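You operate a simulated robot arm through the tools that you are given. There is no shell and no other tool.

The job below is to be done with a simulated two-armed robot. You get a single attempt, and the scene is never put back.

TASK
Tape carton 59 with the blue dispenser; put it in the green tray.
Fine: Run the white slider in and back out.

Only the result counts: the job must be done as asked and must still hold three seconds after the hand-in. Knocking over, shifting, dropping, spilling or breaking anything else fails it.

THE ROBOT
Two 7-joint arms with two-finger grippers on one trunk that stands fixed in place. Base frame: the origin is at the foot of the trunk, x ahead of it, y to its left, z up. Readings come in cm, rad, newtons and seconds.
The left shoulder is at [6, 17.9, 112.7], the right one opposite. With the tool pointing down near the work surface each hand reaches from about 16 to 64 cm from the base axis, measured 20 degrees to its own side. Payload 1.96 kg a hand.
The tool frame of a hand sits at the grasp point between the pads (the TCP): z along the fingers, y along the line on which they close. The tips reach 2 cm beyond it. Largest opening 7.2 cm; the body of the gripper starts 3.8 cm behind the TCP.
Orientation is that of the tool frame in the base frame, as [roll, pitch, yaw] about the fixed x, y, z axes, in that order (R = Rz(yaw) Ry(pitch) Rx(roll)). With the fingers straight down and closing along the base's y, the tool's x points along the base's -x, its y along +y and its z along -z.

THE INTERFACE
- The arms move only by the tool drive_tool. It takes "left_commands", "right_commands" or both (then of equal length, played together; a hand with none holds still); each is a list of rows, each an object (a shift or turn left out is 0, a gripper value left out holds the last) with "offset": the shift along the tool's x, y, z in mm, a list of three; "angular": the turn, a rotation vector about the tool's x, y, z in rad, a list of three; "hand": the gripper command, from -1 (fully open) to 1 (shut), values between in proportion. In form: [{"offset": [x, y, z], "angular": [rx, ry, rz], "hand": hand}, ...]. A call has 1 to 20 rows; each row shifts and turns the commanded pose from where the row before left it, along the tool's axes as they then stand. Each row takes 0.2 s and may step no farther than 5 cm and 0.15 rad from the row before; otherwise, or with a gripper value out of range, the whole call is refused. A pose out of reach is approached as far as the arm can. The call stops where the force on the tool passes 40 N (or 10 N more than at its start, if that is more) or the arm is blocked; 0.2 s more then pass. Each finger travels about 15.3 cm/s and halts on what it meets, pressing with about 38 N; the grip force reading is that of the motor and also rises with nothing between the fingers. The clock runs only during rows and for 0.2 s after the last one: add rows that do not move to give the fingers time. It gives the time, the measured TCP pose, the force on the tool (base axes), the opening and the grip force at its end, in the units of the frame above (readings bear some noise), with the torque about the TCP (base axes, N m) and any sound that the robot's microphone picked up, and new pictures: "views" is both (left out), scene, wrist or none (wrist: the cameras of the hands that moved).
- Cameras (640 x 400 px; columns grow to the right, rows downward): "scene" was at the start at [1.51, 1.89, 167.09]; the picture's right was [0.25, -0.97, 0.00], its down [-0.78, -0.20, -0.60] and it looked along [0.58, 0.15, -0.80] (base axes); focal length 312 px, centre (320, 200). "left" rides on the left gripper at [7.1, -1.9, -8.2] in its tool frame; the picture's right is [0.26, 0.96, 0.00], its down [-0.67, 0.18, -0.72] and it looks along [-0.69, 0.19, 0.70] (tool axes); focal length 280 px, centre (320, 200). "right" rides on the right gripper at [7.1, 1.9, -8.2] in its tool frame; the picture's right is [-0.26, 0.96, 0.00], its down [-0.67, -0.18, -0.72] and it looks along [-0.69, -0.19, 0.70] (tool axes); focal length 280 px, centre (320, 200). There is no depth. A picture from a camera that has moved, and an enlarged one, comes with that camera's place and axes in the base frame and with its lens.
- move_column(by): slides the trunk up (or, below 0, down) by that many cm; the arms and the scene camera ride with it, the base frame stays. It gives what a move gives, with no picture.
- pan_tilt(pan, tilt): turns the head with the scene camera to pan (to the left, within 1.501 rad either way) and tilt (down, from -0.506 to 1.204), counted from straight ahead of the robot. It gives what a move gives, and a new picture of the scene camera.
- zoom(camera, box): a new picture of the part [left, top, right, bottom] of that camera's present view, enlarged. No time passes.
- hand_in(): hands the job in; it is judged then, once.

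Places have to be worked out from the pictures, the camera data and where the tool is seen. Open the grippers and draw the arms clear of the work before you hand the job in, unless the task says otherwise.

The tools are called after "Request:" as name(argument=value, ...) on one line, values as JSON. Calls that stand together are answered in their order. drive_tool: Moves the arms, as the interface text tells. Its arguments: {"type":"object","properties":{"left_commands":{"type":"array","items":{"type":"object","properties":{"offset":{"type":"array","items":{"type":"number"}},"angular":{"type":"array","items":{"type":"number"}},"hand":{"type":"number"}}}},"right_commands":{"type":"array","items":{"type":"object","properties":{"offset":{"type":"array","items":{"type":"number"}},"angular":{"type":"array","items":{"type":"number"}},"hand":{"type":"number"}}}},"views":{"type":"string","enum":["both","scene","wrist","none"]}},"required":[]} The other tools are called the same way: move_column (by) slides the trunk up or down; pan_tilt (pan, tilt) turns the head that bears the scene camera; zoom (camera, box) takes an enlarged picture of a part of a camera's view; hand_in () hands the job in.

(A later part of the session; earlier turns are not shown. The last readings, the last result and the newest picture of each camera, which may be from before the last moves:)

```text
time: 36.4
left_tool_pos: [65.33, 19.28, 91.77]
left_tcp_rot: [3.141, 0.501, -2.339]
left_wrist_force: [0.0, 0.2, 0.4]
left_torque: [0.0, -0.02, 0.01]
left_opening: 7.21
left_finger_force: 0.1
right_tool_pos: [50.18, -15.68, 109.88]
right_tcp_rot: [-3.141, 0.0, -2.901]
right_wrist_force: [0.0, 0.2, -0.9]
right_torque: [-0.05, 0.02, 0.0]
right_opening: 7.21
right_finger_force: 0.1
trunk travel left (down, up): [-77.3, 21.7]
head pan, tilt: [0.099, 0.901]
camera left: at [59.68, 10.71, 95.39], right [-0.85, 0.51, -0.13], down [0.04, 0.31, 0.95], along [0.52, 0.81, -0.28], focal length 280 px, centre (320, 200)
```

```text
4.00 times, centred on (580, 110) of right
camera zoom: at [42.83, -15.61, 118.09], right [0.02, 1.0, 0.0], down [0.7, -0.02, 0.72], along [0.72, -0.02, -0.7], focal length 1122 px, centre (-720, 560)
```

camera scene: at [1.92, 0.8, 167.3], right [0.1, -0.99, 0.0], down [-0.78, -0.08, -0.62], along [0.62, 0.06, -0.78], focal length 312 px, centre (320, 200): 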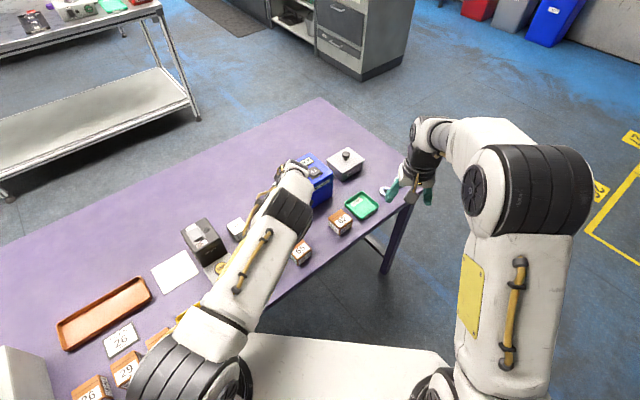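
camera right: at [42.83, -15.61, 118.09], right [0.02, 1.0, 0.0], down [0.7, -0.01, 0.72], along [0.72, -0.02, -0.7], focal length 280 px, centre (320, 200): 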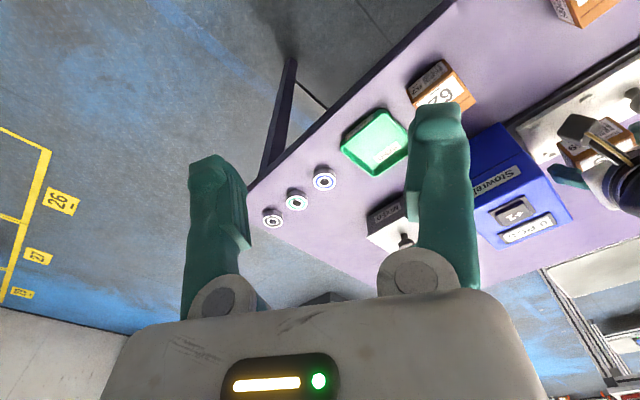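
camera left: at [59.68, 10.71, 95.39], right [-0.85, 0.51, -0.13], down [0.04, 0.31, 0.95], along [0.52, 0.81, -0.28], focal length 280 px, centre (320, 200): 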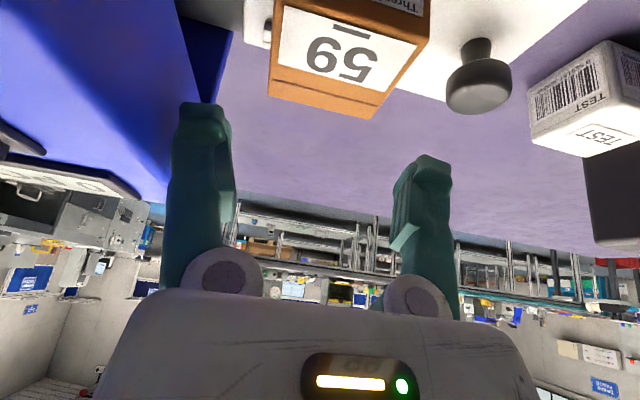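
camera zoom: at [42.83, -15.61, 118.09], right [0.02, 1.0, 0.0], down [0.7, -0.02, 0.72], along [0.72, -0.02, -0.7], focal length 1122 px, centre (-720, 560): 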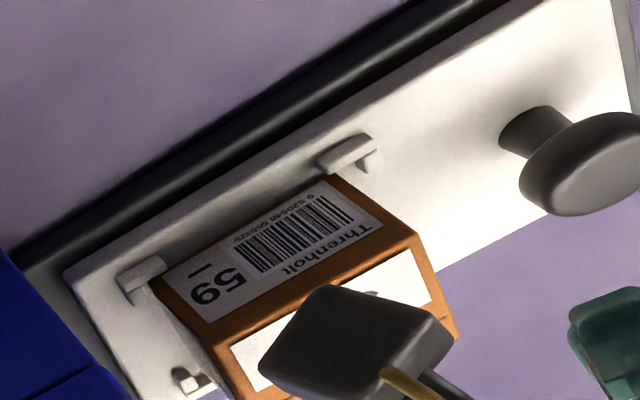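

The carton is free and seated in the tabs. I back the left hand up and turn it so it will lean away from the dispenser with the fingers closing across the slider, ready for the knob.

Request:
drive_tool(left_commands=[{"offset": [11.8, 14.6, -30]}, {"offset": [11.8, 14.6, -30]}, {"offset": [11.8, 14.6, -30]}, {"angular": [0.0685, 0, 0.1253]}, {"angular": [0.0685, 0, 0.1253]}, {"angular": [0.0685, 0, 0.1253]}, {"angular": [0.0685, 0, 0.1253]}, {"angular": [0.0685, 0, 0.1253]}, {"angular": [0.0685, 0, 0.1253]}, {"angular": [0.0685, 0, 0.1253]}, {"angular": [0.0685, 0, 0.1253]}, {"angular": [0.0685, 0, 0.1253]}, {"angular": [0.0685, 0, 0.1253]}, {"angular": [0.0685, 0, 0.1253]}, {}], views="both")

Request:
zoom(camera="scene", box=[230, 140, 400, 260])

Request:
zoom(camera="right", box=[500, 30, 640, 170])

```text
time: 39.6
left_tool_pos: [57.03, 17.0, 97.88]
left_tcp_rot: [3.139, 0.5, 2.37]
left_wrist_force: [0.5, 0.2, 0.4]
left_torque: [0.01, 0.01, -0.03]
left_opening: 7.2
left_finger_force: 0.1
right_tool_pos: [50.16, -15.76, 109.91]
right_tcp_rot: [-3.138, 0.0, -2.9]
right_wrist_force: [0.3, -0.3, 0.3]
right_torque: [0.01, -0.04, -0.04]
right_opening: 7.19
right_finger_force: 0.1
trunk travel left (down, up): [-77.3, 21.7]
head pan, tilt: [0.099, 0.901]
camera scene: at [1.87, 0.74, 167.3], right [0.1, -0.99, 0.0], down [-0.78, -0.08, -0.62], along [0.62, 0.06, -0.78], focal length 312 px, centre (320, 200)
camera left: at [48.37, 22.65, 101.48], right [0.51, 0.85, -0.12], down [0.31, -0.04, 0.95], along [0.81, -0.52, -0.28], focal length 280 px, centre (320, 200)
```

scene: 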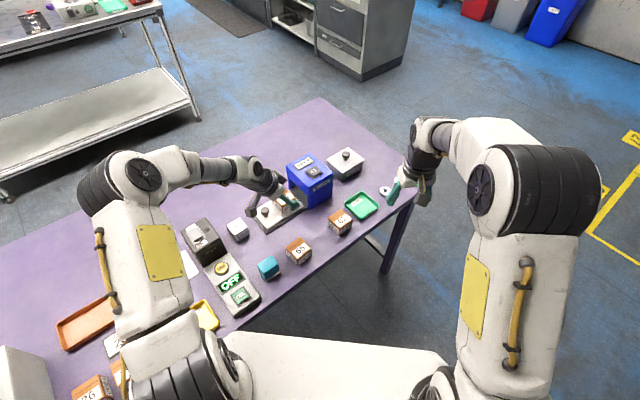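
left: 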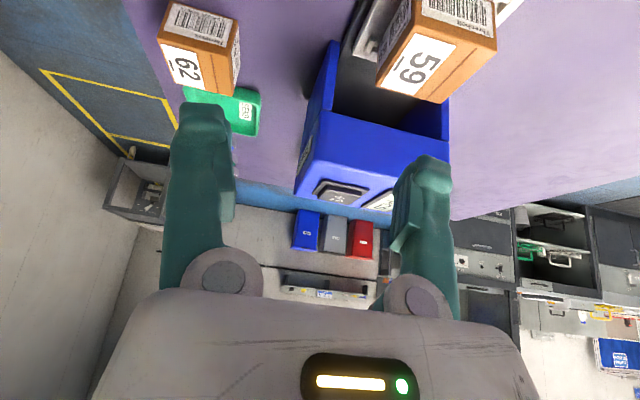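

```text
3.33 times, centred on (315, 200) of scene
camera zoom: at [1.87, 0.74, 167.3], right [0.1, -0.99, 0.0], down [-0.78, -0.08, -0.62], along [0.62, 0.06, -0.78], focal length 1038 px, centre (337, 200)
```

zoom: 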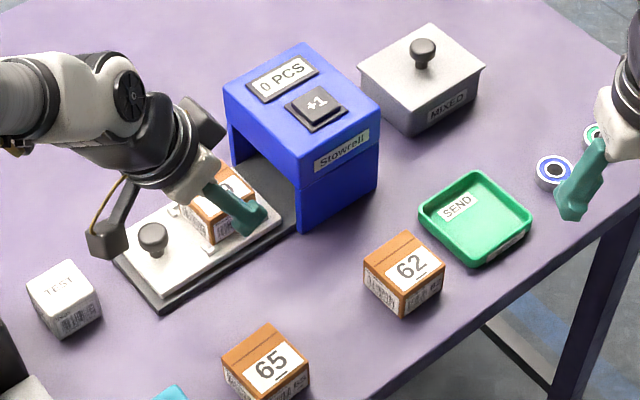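

```text
2.86 times, centred on (570, 100) of right
camera zoom: at [42.8, -15.64, 118.1], right [0.02, 1.0, 0.0], down [0.7, -0.02, 0.72], along [0.72, -0.02, -0.7], focal length 801 px, centre (-394, 486)
```

zoom: 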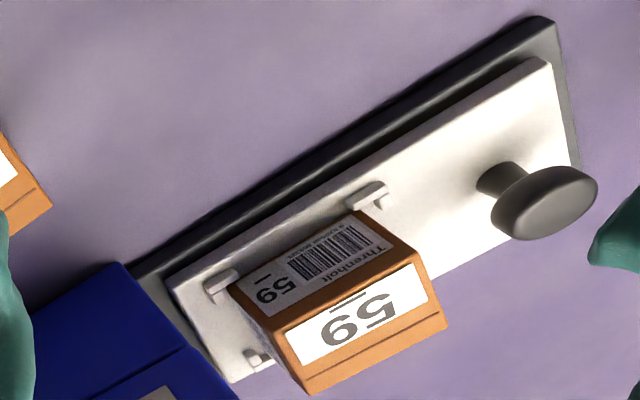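

The slider and seated carton are clearly visible; knob at about (60.2, 25.1, 84.4). I move the open left hand to just above the knob.

Request:
drive_tool(left_commands=[{"offset": [17.5, 39.6, -9.5]}, {"offset": [17.5, 39.6, -9.5]}, {"offset": [21.3, 0, 39]}, {"offset": [21.3, 0, 39]}, {}], views="both")

Request:
zoom(camera="scene", box=[230, 150, 350, 240])

Request:
zoom(camera="left", box=[160, 0, 480, 240])

```text
time: 40.8
left_tool_pos: [59.77, 25.45, 88.83]
left_tcp_rot: [3.139, 0.499, 2.374]
left_wrist_force: [-0.3, -1.1, 0.2]
left_torque: [-0.02, 0.01, 0.02]
left_opening: 7.19
left_finger_force: 0.1
right_tool_pos: [50.01, -15.67, 109.91]
right_tcp_rot: [-3.14, 0.0, -2.9]
right_wrist_force: [-1.0, 1.1, 0.2]
right_torque: [-0.02, -0.04, 0.0]
right_opening: 7.19
right_finger_force: 0.1
trunk travel left (down, up): [-77.3, 21.7]
head pan, tilt: [0.099, 0.901]
camera scene: at [1.8, 0.75, 167.3], right [0.1, -0.99, 0.0], down [-0.78, -0.08, -0.62], along [0.62, 0.06, -0.78], focal length 312 px, centre (320, 200)
camera left: at [50.96, 31.15, 92.54], right [0.5, 0.85, -0.12], down [0.31, -0.04, 0.95], along [0.81, -0.52, -0.28], focal length 280 px, centre (320, 200)
```

scene: 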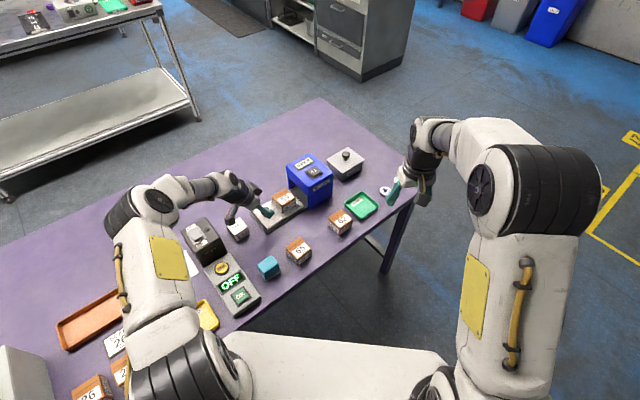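
left: 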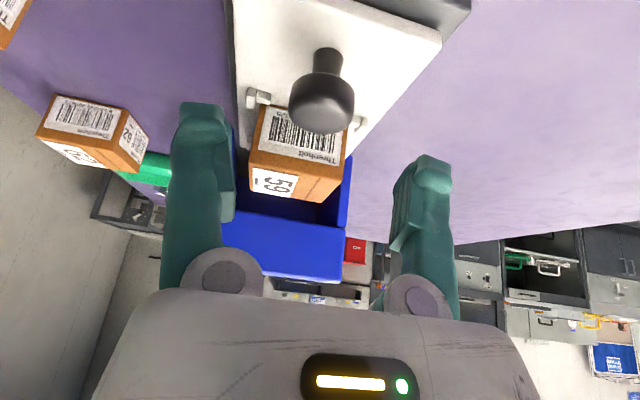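

```text
4.44 times, centred on (290, 195) of scene
camera zoom: at [1.8, 0.75, 167.3], right [0.1, -0.99, 0.0], down [-0.78, -0.08, -0.62], along [0.62, 0.06, -0.78], focal length 1385 px, centre (453, 222)
```

zoom: 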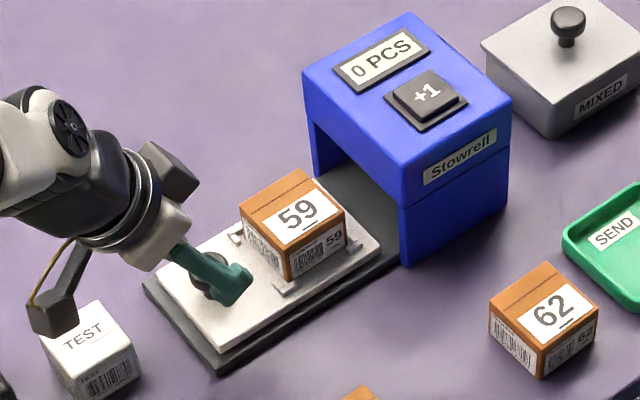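

```text
1.67 times, centred on (320, 120) of left
camera zoom: at [50.96, 31.15, 92.54], right [0.5, 0.85, -0.12], down [0.31, -0.04, 0.95], along [0.81, -0.52, -0.28], focal length 467 px, centre (320, 333)
```

zoom: 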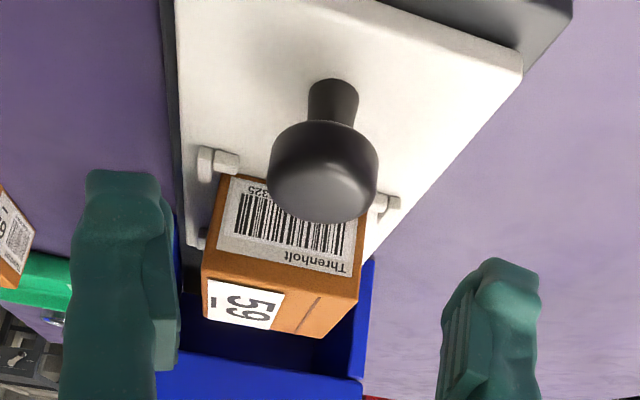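

The knob lies centred between the open fingers and the carton sits within all four tabs. I lower the fingers around the knob head and close.

Request:
drive_tool(left_commands=[{"offset": [4.5, 0, 12.1]}, {"offset": [4.5, 0, 12.1]}, {"offset": [4.6, 0, 12.2]}, {}], views="wrist")

Request:
zoom(camera="scene", box=[230, 150, 350, 240])

```text
time: 41.8
left_tool_pos: [60.25, 25.0, 84.96]
left_tcp_rot: [3.139, 0.499, 2.374]
left_wrist_force: [0.0, -0.1, -0.5]
left_torque: [-0.01, -0.01, 0.01]
left_opening: 7.21
left_finger_force: 0.1
right_tool_pos: [50.03, -15.73, 109.95]
right_tcp_rot: [-3.139, -0.001, -2.902]
right_wrist_force: [-0.6, 0.7, 0.9]
right_torque: [0.04, -0.02, -0.02]
right_opening: 7.2
right_finger_force: 0.0
trunk travel left (down, up): [-77.3, 21.7]
head pan, tilt: [0.099, 0.901]
camera left: at [51.47, 30.75, 88.72], right [0.5, 0.85, -0.12], down [0.31, -0.04, 0.95], along [0.81, -0.52, -0.28], focal length 280 px, centre (320, 200)
```

left: 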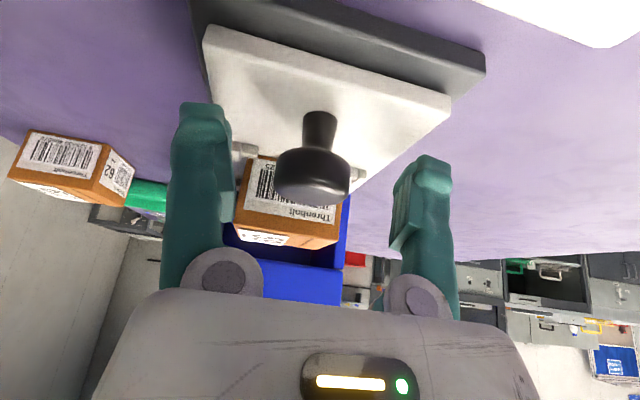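

```text
4.44 times, centred on (290, 195) of scene
camera zoom: at [1.86, 0.79, 167.3], right [0.1, -0.99, 0.0], down [-0.78, -0.08, -0.62], along [0.62, 0.06, -0.78], focal length 1385 px, centre (453, 222)
```

zoom: 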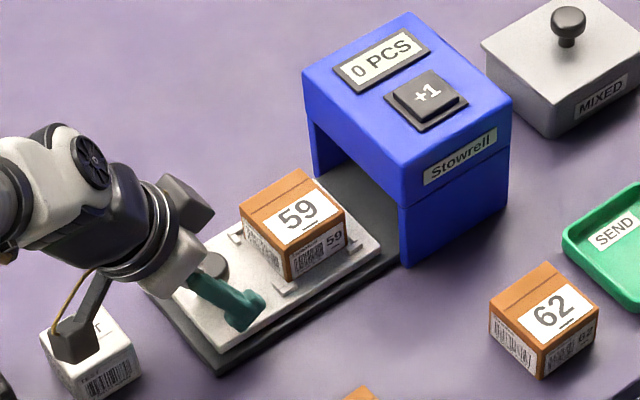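

The knob head sits right at the grasp point between the fingers and no contact force shows. I close on it.

Request:
drive_tool(left_commands=[{"hand": 1}, {"hand": 1}, {"hand": 1}, {"hand": 1}], views="wrist")

```text
time: 42.8
left_tool_pos: [60.16, 24.92, 85.02]
left_tcp_rot: [-3.139, 0.499, 2.372]
left_wrist_force: [-14.5, -13.4, -12.0]
left_torque: [-0.21, 0.01, -0.03]
left_opening: 2.5
left_finger_force: 39.9
right_tool_pos: [50.0, -15.86, 109.79]
right_tcp_rot: [-3.142, 0.001, -2.901]
right_wrist_force: [-0.3, 0.2, 1.4]
right_torque: [0.01, 0.02, 0.0]
right_opening: 7.2
right_finger_force: 0.0
trunk travel left (down, up): [-77.3, 21.7]
head pan, tilt: [0.099, 0.901]
camera left: at [51.33, 30.53, 88.69], right [0.51, 0.85, -0.13], down [0.31, -0.04, 0.95], along [0.81, -0.52, -0.28], focal length 280 px, centre (320, 200)
```

left: 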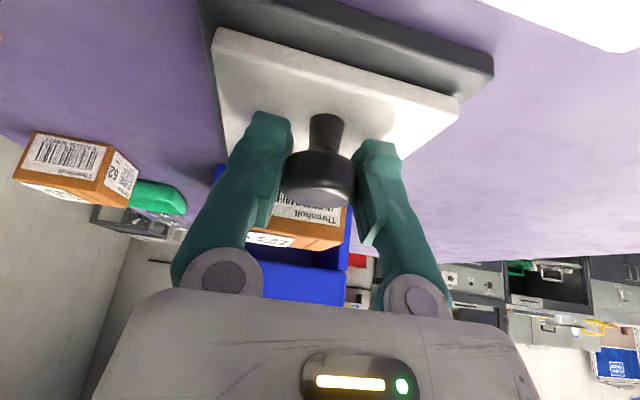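

Gripped on the knob (2.5 cm), with a sideways load of ~20 N because the hand is slightly off-centre. I ease the hand 2 mm toward the robot side and 1 mm down to relieve it.

Request:
drive_tool(left_commands=[{"offset": [0.5, -2.0, 0.9]}, {}, {}], views="none")

```text
time: 43.6
left_tool_pos: [59.94, 24.92, 84.97]
left_tcp_rot: [3.14, 0.5, 2.373]
left_wrist_force: [-9.1, -9.8, -8.6]
left_torque: [0.05, 0.03, 0.01]
left_opening: 2.47
left_finger_force: 39.8
right_tool_pos: [50.01, -15.82, 109.86]
right_tcp_rot: [-3.138, 0.001, -2.901]
right_wrist_force: [0.6, -0.3, 0.4]
right_torque: [0.03, 0.01, 0.0]
right_opening: 7.2
right_finger_force: 0.0
trunk travel left (down, up): [-77.3, 21.7]
head pan, tilt: [0.099, 0.901]
```

The load fell by a third; I continue another 4 mm the same way.

Request:
drive_tool(left_commands=[{"offset": [0.5, -2.0, 1.0]}, {"offset": [0.5, -2.0, 1.0]}, {}], views="none")

```text
time: 44.4
left_tool_pos: [59.93, 24.78, 84.89]
left_tcp_rot: [3.131, 0.505, 2.374]
left_wrist_force: [14.9, 6.0, 20.1]
left_torque: [0.31, 0.07, 0.09]
left_opening: 2.43
left_finger_force: 40.0
right_tool_pos: [50.05, -15.71, 109.98]
right_tcp_rot: [-3.139, 0.0, -2.901]
right_wrist_force: [0.9, 0.3, -0.3]
right_torque: [-0.02, -0.02, -0.01]
right_opening: 7.19
right_finger_force: 0.1
trunk travel left (down, up): [-77.3, 21.7]
head pan, tilt: [0.099, 0.901]
```

Overshot; I go back about 1.5 mm in both.

Request:
drive_tool(left_commands=[{"offset": [-0.6, 1.6, -1.2]}, {}], views="none")

```text
time: 45.0
left_tool_pos: [59.87, 24.88, 84.9]
left_tcp_rot: [3.136, 0.501, 2.374]
left_wrist_force: [21.2, 7.9, 19.1]
left_torque: [-0.25, -0.37, 0.2]
left_opening: 2.45
left_finger_force: 40.7
right_tool_pos: [50.17, -15.77, 109.78]
right_tcp_rot: [-3.14, -0.001, -2.9]
right_wrist_force: [0.4, 0.3, -0.1]
right_torque: [0.01, 0.02, 0.01]
right_opening: 7.21
right_finger_force: 0.0
trunk travel left (down, up): [-77.3, 21.7]
head pan, tilt: [0.099, 0.901]
```

Grip friction is storing load. I open, set the centred position (2 mm higher), and close again.

Request:
drive_tool(left_commands=[{"hand": -0.2}, {"hand": -0.2}, {"offset": [-0.8, 0, -1.5]}, {}, {"hand": 1}, {"hand": 1}, {"hand": 1}], views="wrist")

```text
time: 46.6
left_tool_pos: [59.89, 24.87, 84.97]
left_tcp_rot: [3.14, 0.501, 2.375]
left_wrist_force: [10.2, 10.7, 5.7]
left_torque: [0.23, 0.06, 0.09]
left_opening: 2.46
left_finger_force: 39.5
right_tool_pos: [50.11, -15.52, 109.92]
right_tcp_rot: [-3.14, -0.004, -2.9]
right_wrist_force: [0.5, 0.1, -0.2]
right_torque: [0.01, 0.01, 0.01]
right_opening: 7.22
right_finger_force: 0.1
trunk travel left (down, up): [-77.3, 21.7]
head pan, tilt: [0.099, 0.901]
camera left: at [51.16, 30.6, 88.67], right [0.5, 0.86, -0.12], down [0.3, -0.04, 0.95], along [0.81, -0.52, -0.28], focal length 280 px, centre (320, 200)
```

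left: 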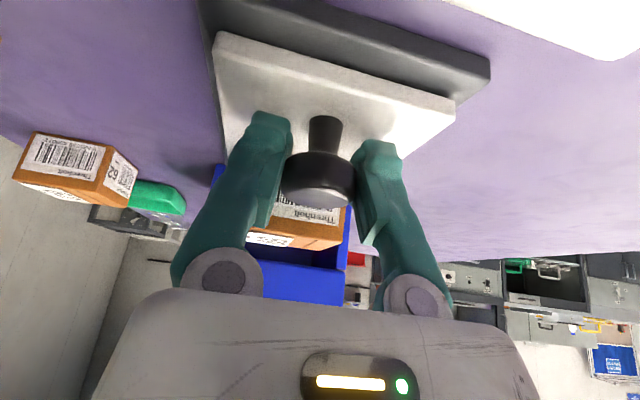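

Now the side load is +15 N the other way; I move 2 mm back across.

Request:
drive_tool(left_commands=[{"offset": [0, 2.0, 0]}, {}], views="none")

```text
time: 47.2
left_tool_pos: [60.03, 24.94, 85.09]
left_tcp_rot: [-3.141, 0.5, 2.373]
left_wrist_force: [6.4, 7.2, 6.3]
left_torque: [-0.13, -0.13, 0.06]
left_opening: 2.46
left_finger_force: 40.0
right_tool_pos: [50.1, -15.65, 110.0]
right_tcp_rot: [-3.14, 0.0, -2.902]
right_wrist_force: [-0.3, -0.3, -0.1]
right_torque: [0.0, 0.0, 0.01]
right_opening: 7.2
right_finger_force: 0.1
trunk travel left (down, up): [-77.3, 21.7]
head pan, tilt: [0.099, 0.901]
```

Loads are small now. I push the slider 3 cm toward the dispenser along its axis and check forces.

Request:
drive_tool(left_commands=[{"offset": [-8.78, -0.18, 4.79]}, {"offset": [-8.78, -0.18, 4.79]}, {"offset": [-8.78, -0.18, 4.79]}, {}], views="scene")

Request:
zoom(camera="scene", box=[230, 140, 350, 230])

```text
time: 48.2
left_tool_pos: [62.07, 22.83, 84.99]
left_tcp_rot: [-3.141, 0.498, 2.374]
left_wrist_force: [5.3, 5.7, 0.8]
left_torque: [0.15, 0.15, 0.04]
left_opening: 2.46
left_finger_force: 39.8
right_tool_pos: [50.18, -15.56, 109.95]
right_tcp_rot: [-3.14, 0.0, -2.9]
right_wrist_force: [0.3, 0.5, 0.2]
right_torque: [-0.01, -0.04, -0.01]
right_opening: 7.2
right_finger_force: 0.2
trunk travel left (down, up): [-77.3, 21.7]
head pan, tilt: [0.099, 0.901]
camera scene: at [1.97, 0.9, 167.3], right [0.1, -0.99, 0.0], down [-0.78, -0.08, -0.62], along [0.62, 0.06, -0.78], focal length 312 px, centre (320, 200)
```

scene: 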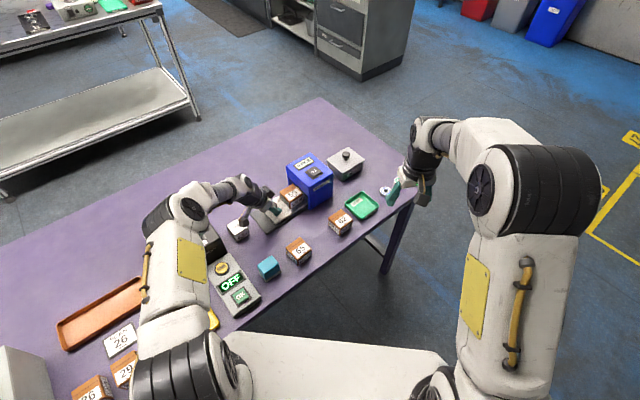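

```text
4.44 times, centred on (290, 185) of scene
camera zoom: at [1.97, 0.9, 167.3], right [0.1, -0.99, 0.0], down [-0.78, -0.08, -0.62], along [0.62, 0.06, -0.78], focal length 1385 px, centre (453, 267)
```

zoom: 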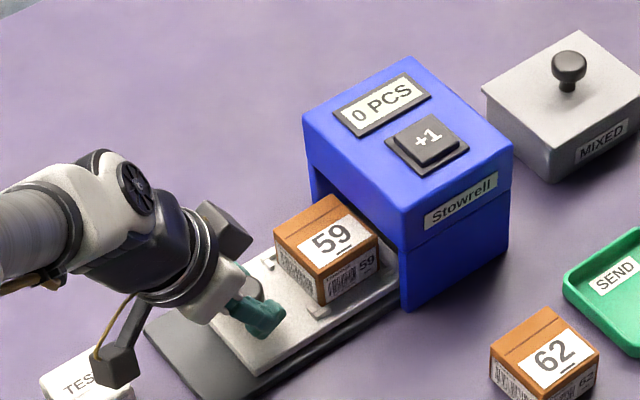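

The slider moves smoothly with the carton. I continue another 4 cm.

Request:
drive_tool(left_commands=[{"offset": [-8.78, -0.18, 4.79]}, {"offset": [-8.78, -0.18, 4.79]}, {"offset": [-8.78, -0.18, 4.79]}, {"offset": [-8.78, -0.18, 4.79]}, {}], views="scene")

Request:
zoom(camera="scene", box=[230, 140, 350, 230])

```text
time: 49.4
left_tool_pos: [65.0, 19.88, 85.01]
left_tcp_rot: [-3.14, 0.499, 2.375]
left_wrist_force: [-0.2, -0.8, -4.6]
left_torque: [0.02, 0.01, 0.07]
left_opening: 2.49
left_finger_force: 40.0
right_tool_pos: [50.13, -15.77, 109.91]
right_tcp_rot: [-3.141, 0.0, -2.901]
right_wrist_force: [-0.8, -0.2, -0.1]
right_torque: [-0.03, -0.04, -0.02]
right_opening: 7.19
right_finger_force: 0.1
trunk travel left (down, up): [-77.3, 21.7]
head pan, tilt: [0.099, 0.901]
camera scene: at [1.95, 0.8, 167.29], right [0.1, -0.99, 0.0], down [-0.78, -0.08, -0.62], along [0.62, 0.06, -0.78], focal length 312 px, centre (320, 200)
```

scene: 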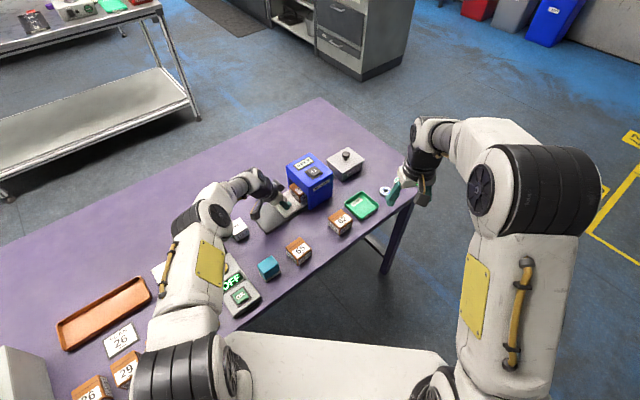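

```text
4.44 times, centred on (290, 185) of scene
camera zoom: at [1.95, 0.8, 167.29], right [0.1, -0.99, 0.0], down [-0.78, -0.08, -0.62], along [0.62, 0.06, -0.78], focal length 1385 px, centre (453, 267)
```

zoom: 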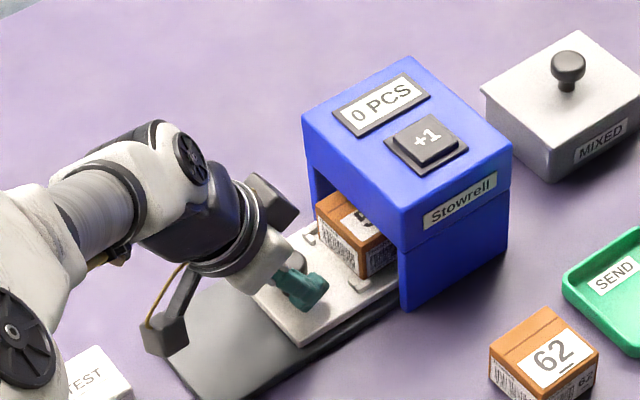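

Carton is entering the dispenser; I push 3 cm more and check clearance of the hand to the dispenser.

Request:
drive_tool(left_commands=[{"offset": [-8.78, -0.18, 4.79]}, {"offset": [-8.78, -0.18, 4.79]}, {"offset": [-8.78, -0.18, 4.79]}, {}], views="both")

Request:
zoom(camera="scene", box=[230, 140, 350, 230])

Request:
zoom(camera="right", box=[440, 60, 640, 240])

```text
time: 50.4
left_tool_pos: [66.67, 18.16, 84.94]
left_tcp_rot: [3.141, 0.497, 2.378]
left_wrist_force: [1.0, 1.4, -17.8]
left_torque: [0.22, 0.02, 0.05]
left_opening: 2.44
left_finger_force: 40.4
left hand out of reach, approached as far as the arm can: row 3
right_tool_pos: [50.31, -15.61, 109.71]
right_tcp_rot: [-3.139, -0.002, -2.901]
right_wrist_force: [0.5, -0.5, 0.0]
right_torque: [-0.01, -0.01, -0.01]
right_opening: 7.2
right_finger_force: 0.1
trunk travel left (down, up): [-77.3, 21.7]
head pan, tilt: [0.099, 0.901]
camera scene: at [2.23, 0.89, 167.28], right [0.1, -0.99, 0.0], down [-0.78, -0.08, -0.62], along [0.62, 0.06, -0.79], focal length 312 px, centre (320, 200)
camera left: at [58.03, 23.78, 88.7], right [0.5, 0.85, -0.13], down [0.31, -0.04, 0.95], along [0.81, -0.52, -0.28], focal length 280 px, centre (320, 200)
```

scene: 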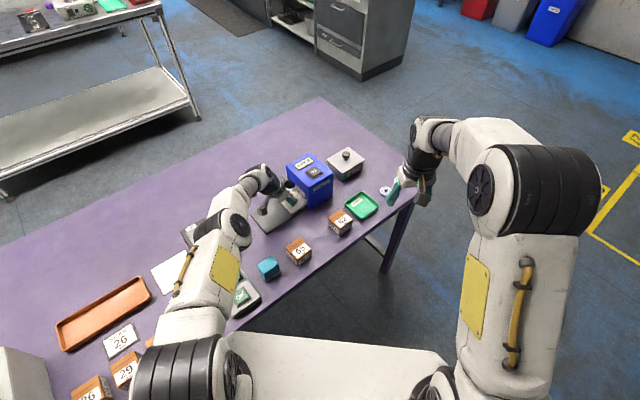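
left: 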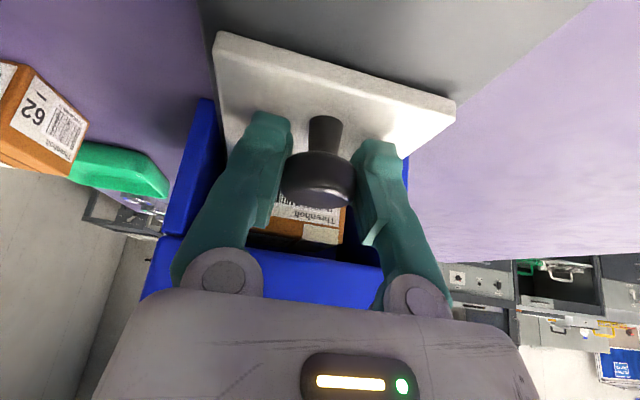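

```text
4.44 times, centred on (290, 185) of scene
camera zoom: at [2.23, 0.89, 167.28], right [0.1, -0.99, 0.0], down [-0.78, -0.08, -0.62], along [0.62, 0.06, -0.79], focal length 1385 px, centre (453, 267)
```

zoom: 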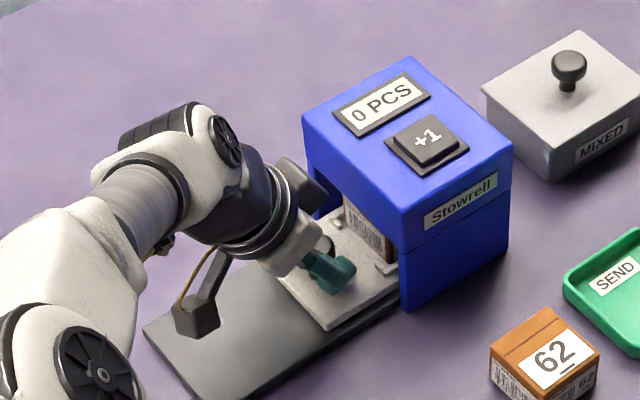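

```text
2.22 times, centred on (540, 150) of right
camera zoom: at [43.05, -15.53, 118.0], right [0.02, 1.0, 0.0], down [0.7, -0.02, 0.71], along [0.71, -0.02, -0.7], focal length 623 px, centre (-169, 311)
```

zoom: 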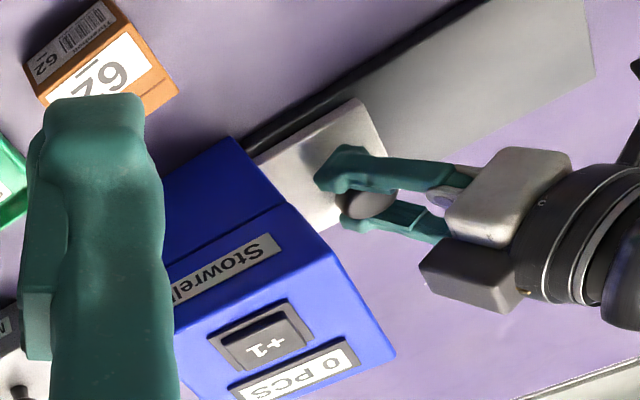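

The arm reached its limit with the slider 9.5 cm in. I tilt the hand further away from the dispenser around the knob (gaining reach) before continuing.

Request:
drive_tool(left_commands=[{"angular": [0, -0.08, 0]}, {"angular": [0, -0.08, 0]}, {"angular": [0, -0.08, 0]}, {}], views="wrist")

```text
time: 51.4
left_tool_pos: [66.9, 18.06, 84.94]
left_tcp_rot: [-3.137, 0.741, 2.376]
left_wrist_force: [4.5, 4.6, -19.0]
left_torque: [0.03, -0.15, -0.06]
left_opening: 2.5
left_finger_force: 40.0
right_tool_pos: [50.44, -15.58, 109.69]
right_tcp_rot: [-3.139, -0.003, -2.9]
right_wrist_force: [0.0, 0.2, 1.0]
right_torque: [-0.03, -0.02, -0.02]
right_opening: 7.19
right_finger_force: 0.0
trunk travel left (down, up): [-77.3, 21.7]
head pan, tilt: [0.099, 0.901]
camera left: at [57.63, 24.15, 86.16], right [0.53, 0.83, -0.18], down [0.14, 0.12, 0.98], along [0.84, -0.55, -0.05], focal length 280 px, centre (320, 200)
```

left: 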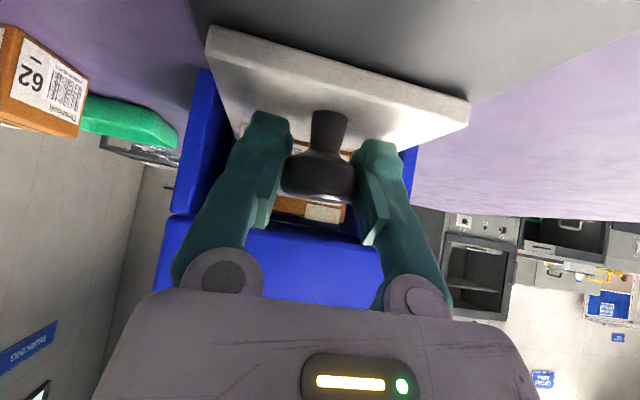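

Tilt is 0.74 rad now. I continue pushing in 1 cm steps, easing down 1.5 mm.

Request:
drive_tool(left_commands=[{"offset": [-6.4, -0.2, 7.8]}, {"offset": [-7.4, -0.2, 6.75]}, {}], views="wrist")

Request:
zoom(camera="scene", box=[230, 140, 350, 230])

```text
time: 51.9
left_tool_pos: [67.11, 17.77, 84.91]
left_tcp_rot: [3.135, 0.732, 2.374]
left_wrist_force: [-20.6, 24.8, 2.0]
left_torque: [-0.4, -0.12, 0.05]
left_opening: 2.51
left_finger_force: 39.6
right_tool_pos: [49.8, -15.61, 110.13]
right_tcp_rot: [-3.136, 0.001, -2.902]
right_wrist_force: [-0.4, 0.2, 0.0]
right_torque: [0.01, -0.01, 0.0]
right_opening: 7.21
right_finger_force: 0.0
trunk travel left (down, up): [-77.3, 21.7]
head pan, tilt: [0.099, 0.901]
stopped in row 2 (left hand): the force on the tool passed its limit at 42 N (the readings are from after the stop); the commanded pose is now the measured one
camera left: at [57.88, 23.85, 86.21], right [0.53, 0.83, -0.17], down [0.14, 0.11, 0.98], along [0.84, -0.54, -0.06], focal length 280 px, centre (320, 200)
```

left: 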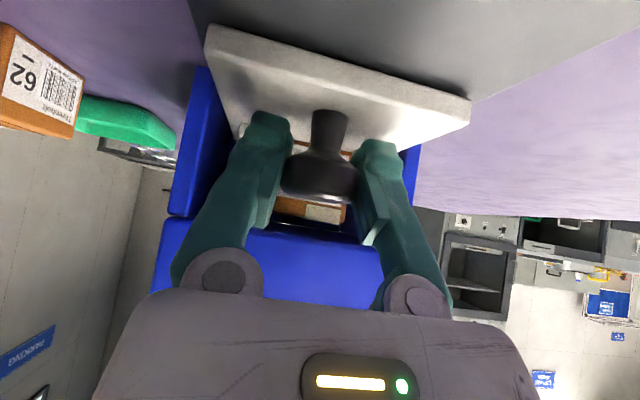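

```text
4.44 times, centred on (290, 185) of scene
camera zoom: at [1.4, 1.11, 167.35], right [0.1, -0.99, 0.0], down [-0.78, -0.08, -0.62], along [0.62, 0.06, -0.78], focal length 1385 px, centre (453, 267)
```

zoom: 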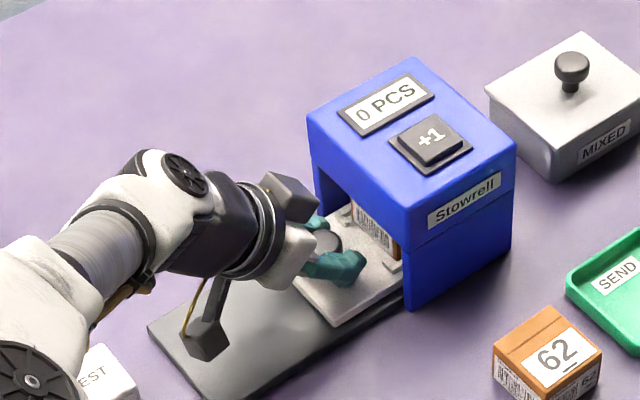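

The slider has hit its inner stop (10 cm travel, 32 N along the axis). I now pull it back 4 cm and restore the smaller tilt.

Request:
drive_tool(left_commands=[{"offset": [3.7, 0.1, -3.4]}, {"offset": [7.4, 0.2, -6.75]}, {"offset": [7.4, 0.2, -6.75]}, {"offset": [7.4, 0.2, -6.75]}, {"offset": [7.4, 0.2, -6.75]}, {"angular": [0, 0.08, 0]}, {"angular": [0, 0.08, 0]}, {"angular": [0, 0.08, 0]}, {}], views="both")

Request:
zoom(camera="scene", box=[230, 140, 350, 230])

```text
time: 53.9
left_tool_pos: [64.17, 20.75, 84.77]
left_tcp_rot: [-3.141, 0.49, 2.375]
left_wrist_force: [9.3, 11.7, -0.4]
left_torque: [0.12, 0.12, 0.19]
left_opening: 2.39
left_finger_force: 39.7
right_tool_pos: [50.25, -15.68, 109.79]
right_tcp_rot: [-3.139, -0.002, -2.901]
right_wrist_force: [-0.2, -0.9, 0.1]
right_torque: [0.0, -0.03, 0.0]
right_opening: 7.19
right_finger_force: 0.0
trunk travel left (down, up): [-77.3, 21.7]
head pan, tilt: [0.099, 0.901]
camera scene: at [2.08, 1.02, 167.28], right [0.1, -0.99, 0.0], down [-0.78, -0.08, -0.62], along [0.62, 0.06, -0.78], focal length 312 px, centre (320, 200)
camera left: at [55.44, 26.38, 88.49], right [0.5, 0.85, -0.12], down [0.31, -0.05, 0.95], along [0.81, -0.52, -0.29], focal length 280 px, centre (320, 200)
```

scene: 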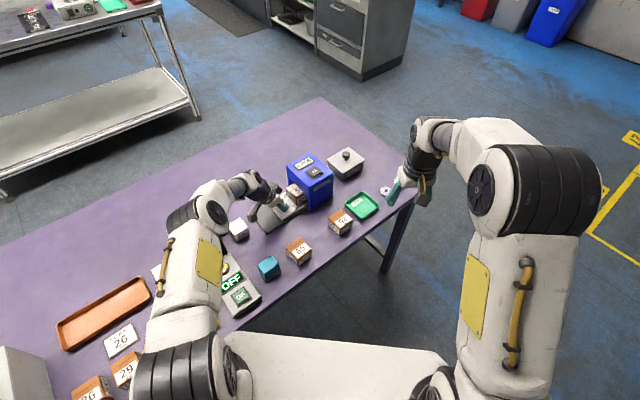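
left: 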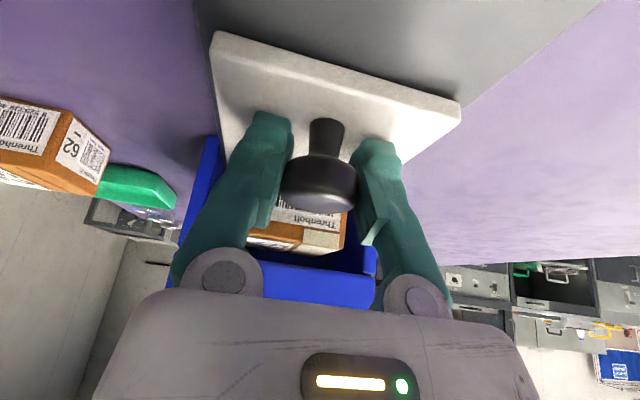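

```text
4.44 times, centred on (290, 185) of scene
camera zoom: at [2.08, 1.02, 167.28], right [0.1, -0.99, 0.0], down [-0.78, -0.08, -0.62], along [0.62, 0.06, -0.78], focal length 1385 px, centre (453, 267)
```

zoom: 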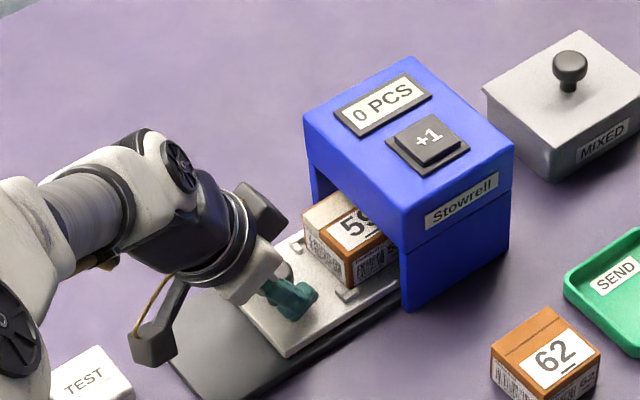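

A beige tape strip now shows on carton 59. I pull the slider the remaining ~6 cm back out.

Request:
drive_tool(left_commands=[{"offset": [8.82, 0.7, -4.71]}, {"offset": [8.82, 0.7, -4.71]}, {"offset": [8.82, 0.5, -4.71]}, {"offset": [8.82, 0.2, -4.71]}, {"offset": [8.82, 0.2, -4.71]}, {}], views="both")

Request:
zoom(camera="scene", box=[230, 140, 350, 230])

```text
time: 55.3
left_tool_pos: [60.74, 24.19, 84.77]
left_tcp_rot: [-3.14, 0.491, 2.376]
left_wrist_force: [-1.0, 0.0, -14.3]
left_torque: [-0.12, -0.09, 0.02]
left_opening: 2.38
left_finger_force: 39.7
right_tool_pos: [50.28, -15.64, 109.9]
right_tcp_rot: [-3.139, -0.002, -2.902]
right_wrist_force: [0.5, 0.3, -0.5]
right_torque: [0.01, 0.01, -0.01]
right_opening: 7.18
right_finger_force: 0.1
trunk travel left (down, up): [-77.3, 21.7]
head pan, tilt: [0.099, 0.901]
camera scene: at [2.11, 0.89, 167.28], right [0.1, -0.99, 0.0], down [-0.78, -0.08, -0.62], along [0.62, 0.06, -0.78], focal length 312 px, centre (320, 200)
camera left: at [52.03, 29.8, 88.48], right [0.5, 0.85, -0.13], down [0.31, -0.05, 0.95], along [0.81, -0.52, -0.29], focal length 280 px, centre (320, 200)
```

scene: 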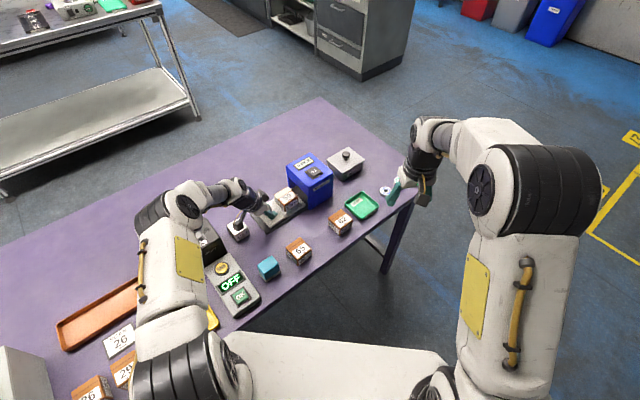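
left: 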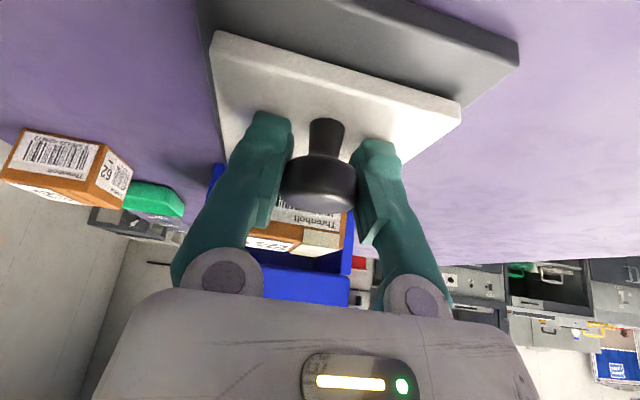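

```text
4.44 times, centred on (290, 185) of scene
camera zoom: at [2.11, 0.89, 167.28], right [0.1, -0.99, 0.0], down [-0.78, -0.08, -0.62], along [0.62, 0.06, -0.78], focal length 1385 px, centre (453, 267)
```

zoom: 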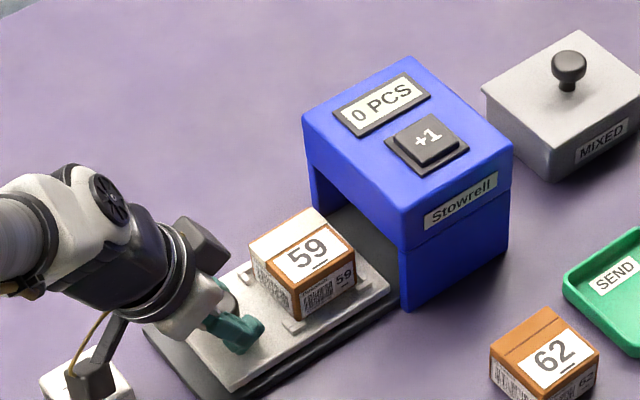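

Tape is visible on the carton. I pull the last ~1.3 cm gently to the outer stop.

Request:
drive_tool(left_commands=[{"offset": [5.0, 0.1, -1.5]}, {"offset": [4.4, 0.1, -2.35]}, {"offset": [2.6, 0.05, -1.4]}, {}], views="both")

Request:
zoom(camera="scene", box=[230, 140, 350, 230])

```text
time: 56.3
left_tool_pos: [60.06, 24.67, 84.71]
left_tcp_rot: [3.141, 0.494, 2.374]
left_wrist_force: [14.0, -16.9, -11.5]
left_torque: [-0.77, -0.68, 0.03]
left_opening: 2.4
left_finger_force: 40.2
right_tool_pos: [50.31, -16.0, 109.73]
right_tcp_rot: [3.141, -0.001, -2.903]
right_wrist_force: [0.3, 0.0, 1.0]
right_torque: [0.0, -0.01, -0.02]
right_opening: 7.23
right_finger_force: 0.1
trunk travel left (down, up): [-77.3, 21.7]
head pan, tilt: [0.099, 0.901]
camera scene: at [2.35, 0.53, 167.29], right [0.1, -1.0, 0.0], down [-0.78, -0.08, -0.62], along [0.62, 0.06, -0.79], focal length 312 px, centre (320, 200)
camera left: at [51.39, 30.42, 88.46], right [0.5, 0.85, -0.12], down [0.31, -0.05, 0.95], along [0.81, -0.52, -0.29], focal length 280 px, centre (320, 200)
```

scene: 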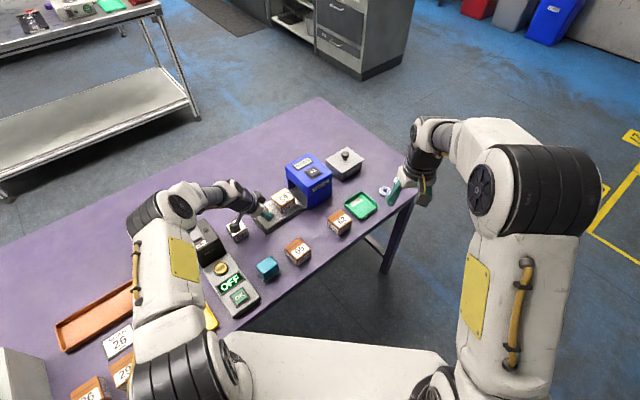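
left: 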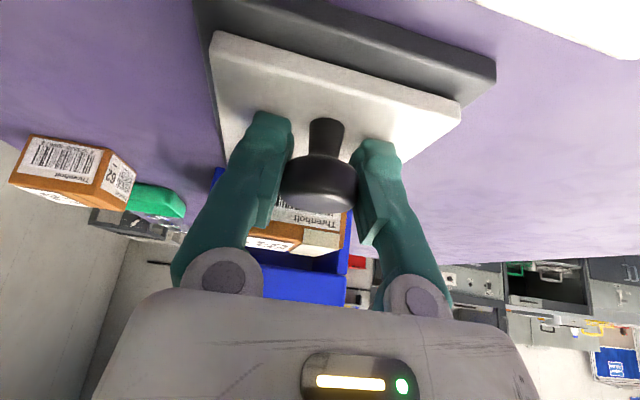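

```text
4.44 times, centred on (290, 185) of scene
camera zoom: at [2.35, 0.53, 167.29], right [0.1, -1.0, 0.0], down [-0.78, -0.08, -0.62], along [0.62, 0.06, -0.79], focal length 1385 px, centre (453, 267)
```

zoom: 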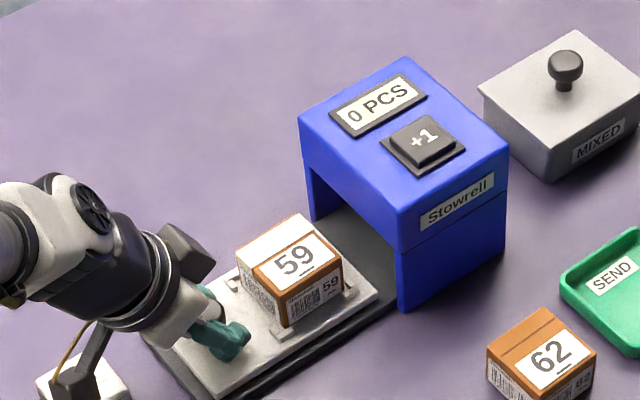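

The slider is at its outer stop (22 N along the axis). I ease off 2 mm, open the fingers and lift straight up.

Request:
drive_tool(left_commands=[{"offset": [-1.8, 0, 0.9]}, {"hand": -1}, {"hand": -1}, {"hand": -1}, {"offset": [-4.8, 0, -8.8]}, {"offset": [-9.5, 0, -17.6]}, {"offset": [-14.3, 0, -26.4]}, {}], views="both")

Request:
zoom(camera="scene", box=[220, 140, 400, 260])

Request:
zoom(camera="left", box=[160, 0, 480, 240])

```text
time: 58.1
left_tool_pos: [60.08, 25.28, 90.84]
left_tcp_rot: [3.139, 0.495, 2.373]
left_wrist_force: [0.8, -0.4, 0.4]
left_torque: [0.01, -0.01, -0.02]
left_opening: 7.2
left_finger_force: 0.0
right_tool_pos: [50.13, -15.66, 109.95]
right_tcp_rot: [-3.139, 0.0, -2.902]
right_wrist_force: [0.5, -0.2, -0.9]
right_torque: [0.01, 0.03, 0.0]
right_opening: 7.21
right_finger_force: 0.0
trunk travel left (down, up): [-77.3, 21.7]
head pan, tilt: [0.099, 0.901]
camera scene: at [1.94, 0.79, 167.3], right [0.1, -0.99, 0.0], down [-0.78, -0.08, -0.62], along [0.62, 0.06, -0.78], focal length 312 px, centre (320, 200)
camera left: at [51.38, 30.78, 94.59], right [0.5, 0.86, -0.12], down [0.31, -0.05, 0.95], along [0.81, -0.52, -0.29], focal length 280 px, centre (320, 200)
```

scene: 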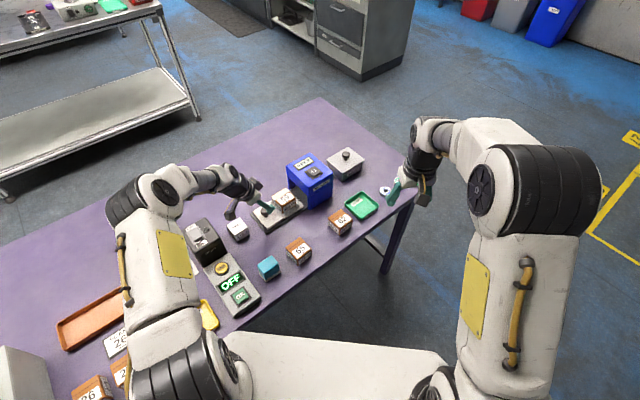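
left: 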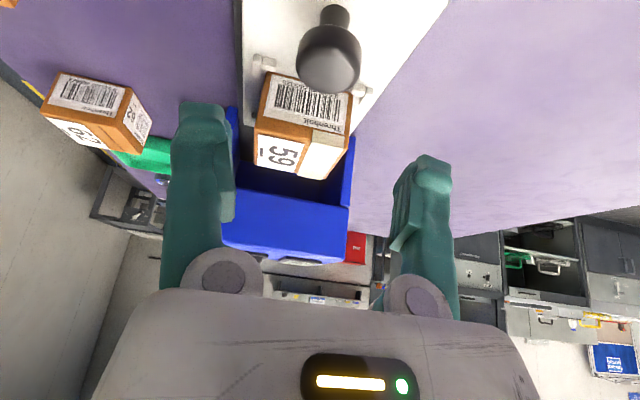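

```text
3.33 times, centred on (310, 200) of scene
camera zoom: at [1.94, 0.79, 167.3], right [0.1, -0.99, 0.0], down [-0.78, -0.08, -0.62], along [0.62, 0.06, -0.78], focal length 1038 px, centre (353, 200)
```

zoom: 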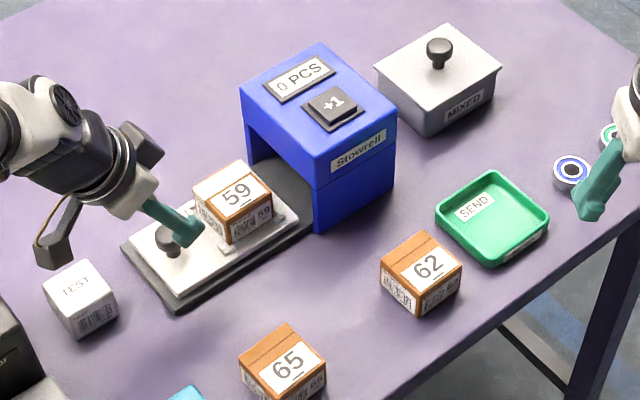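

```text
1.67 times, centred on (320, 120) of left
camera zoom: at [51.38, 30.78, 94.59], right [0.5, 0.86, -0.12], down [0.31, -0.05, 0.95], along [0.81, -0.52, -0.29], focal length 467 px, centre (320, 333)
```

zoom: 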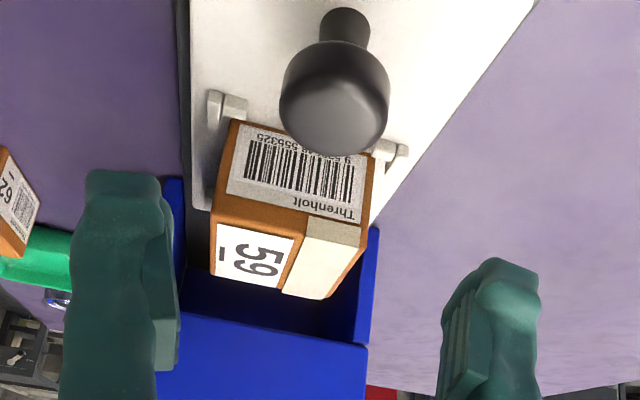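

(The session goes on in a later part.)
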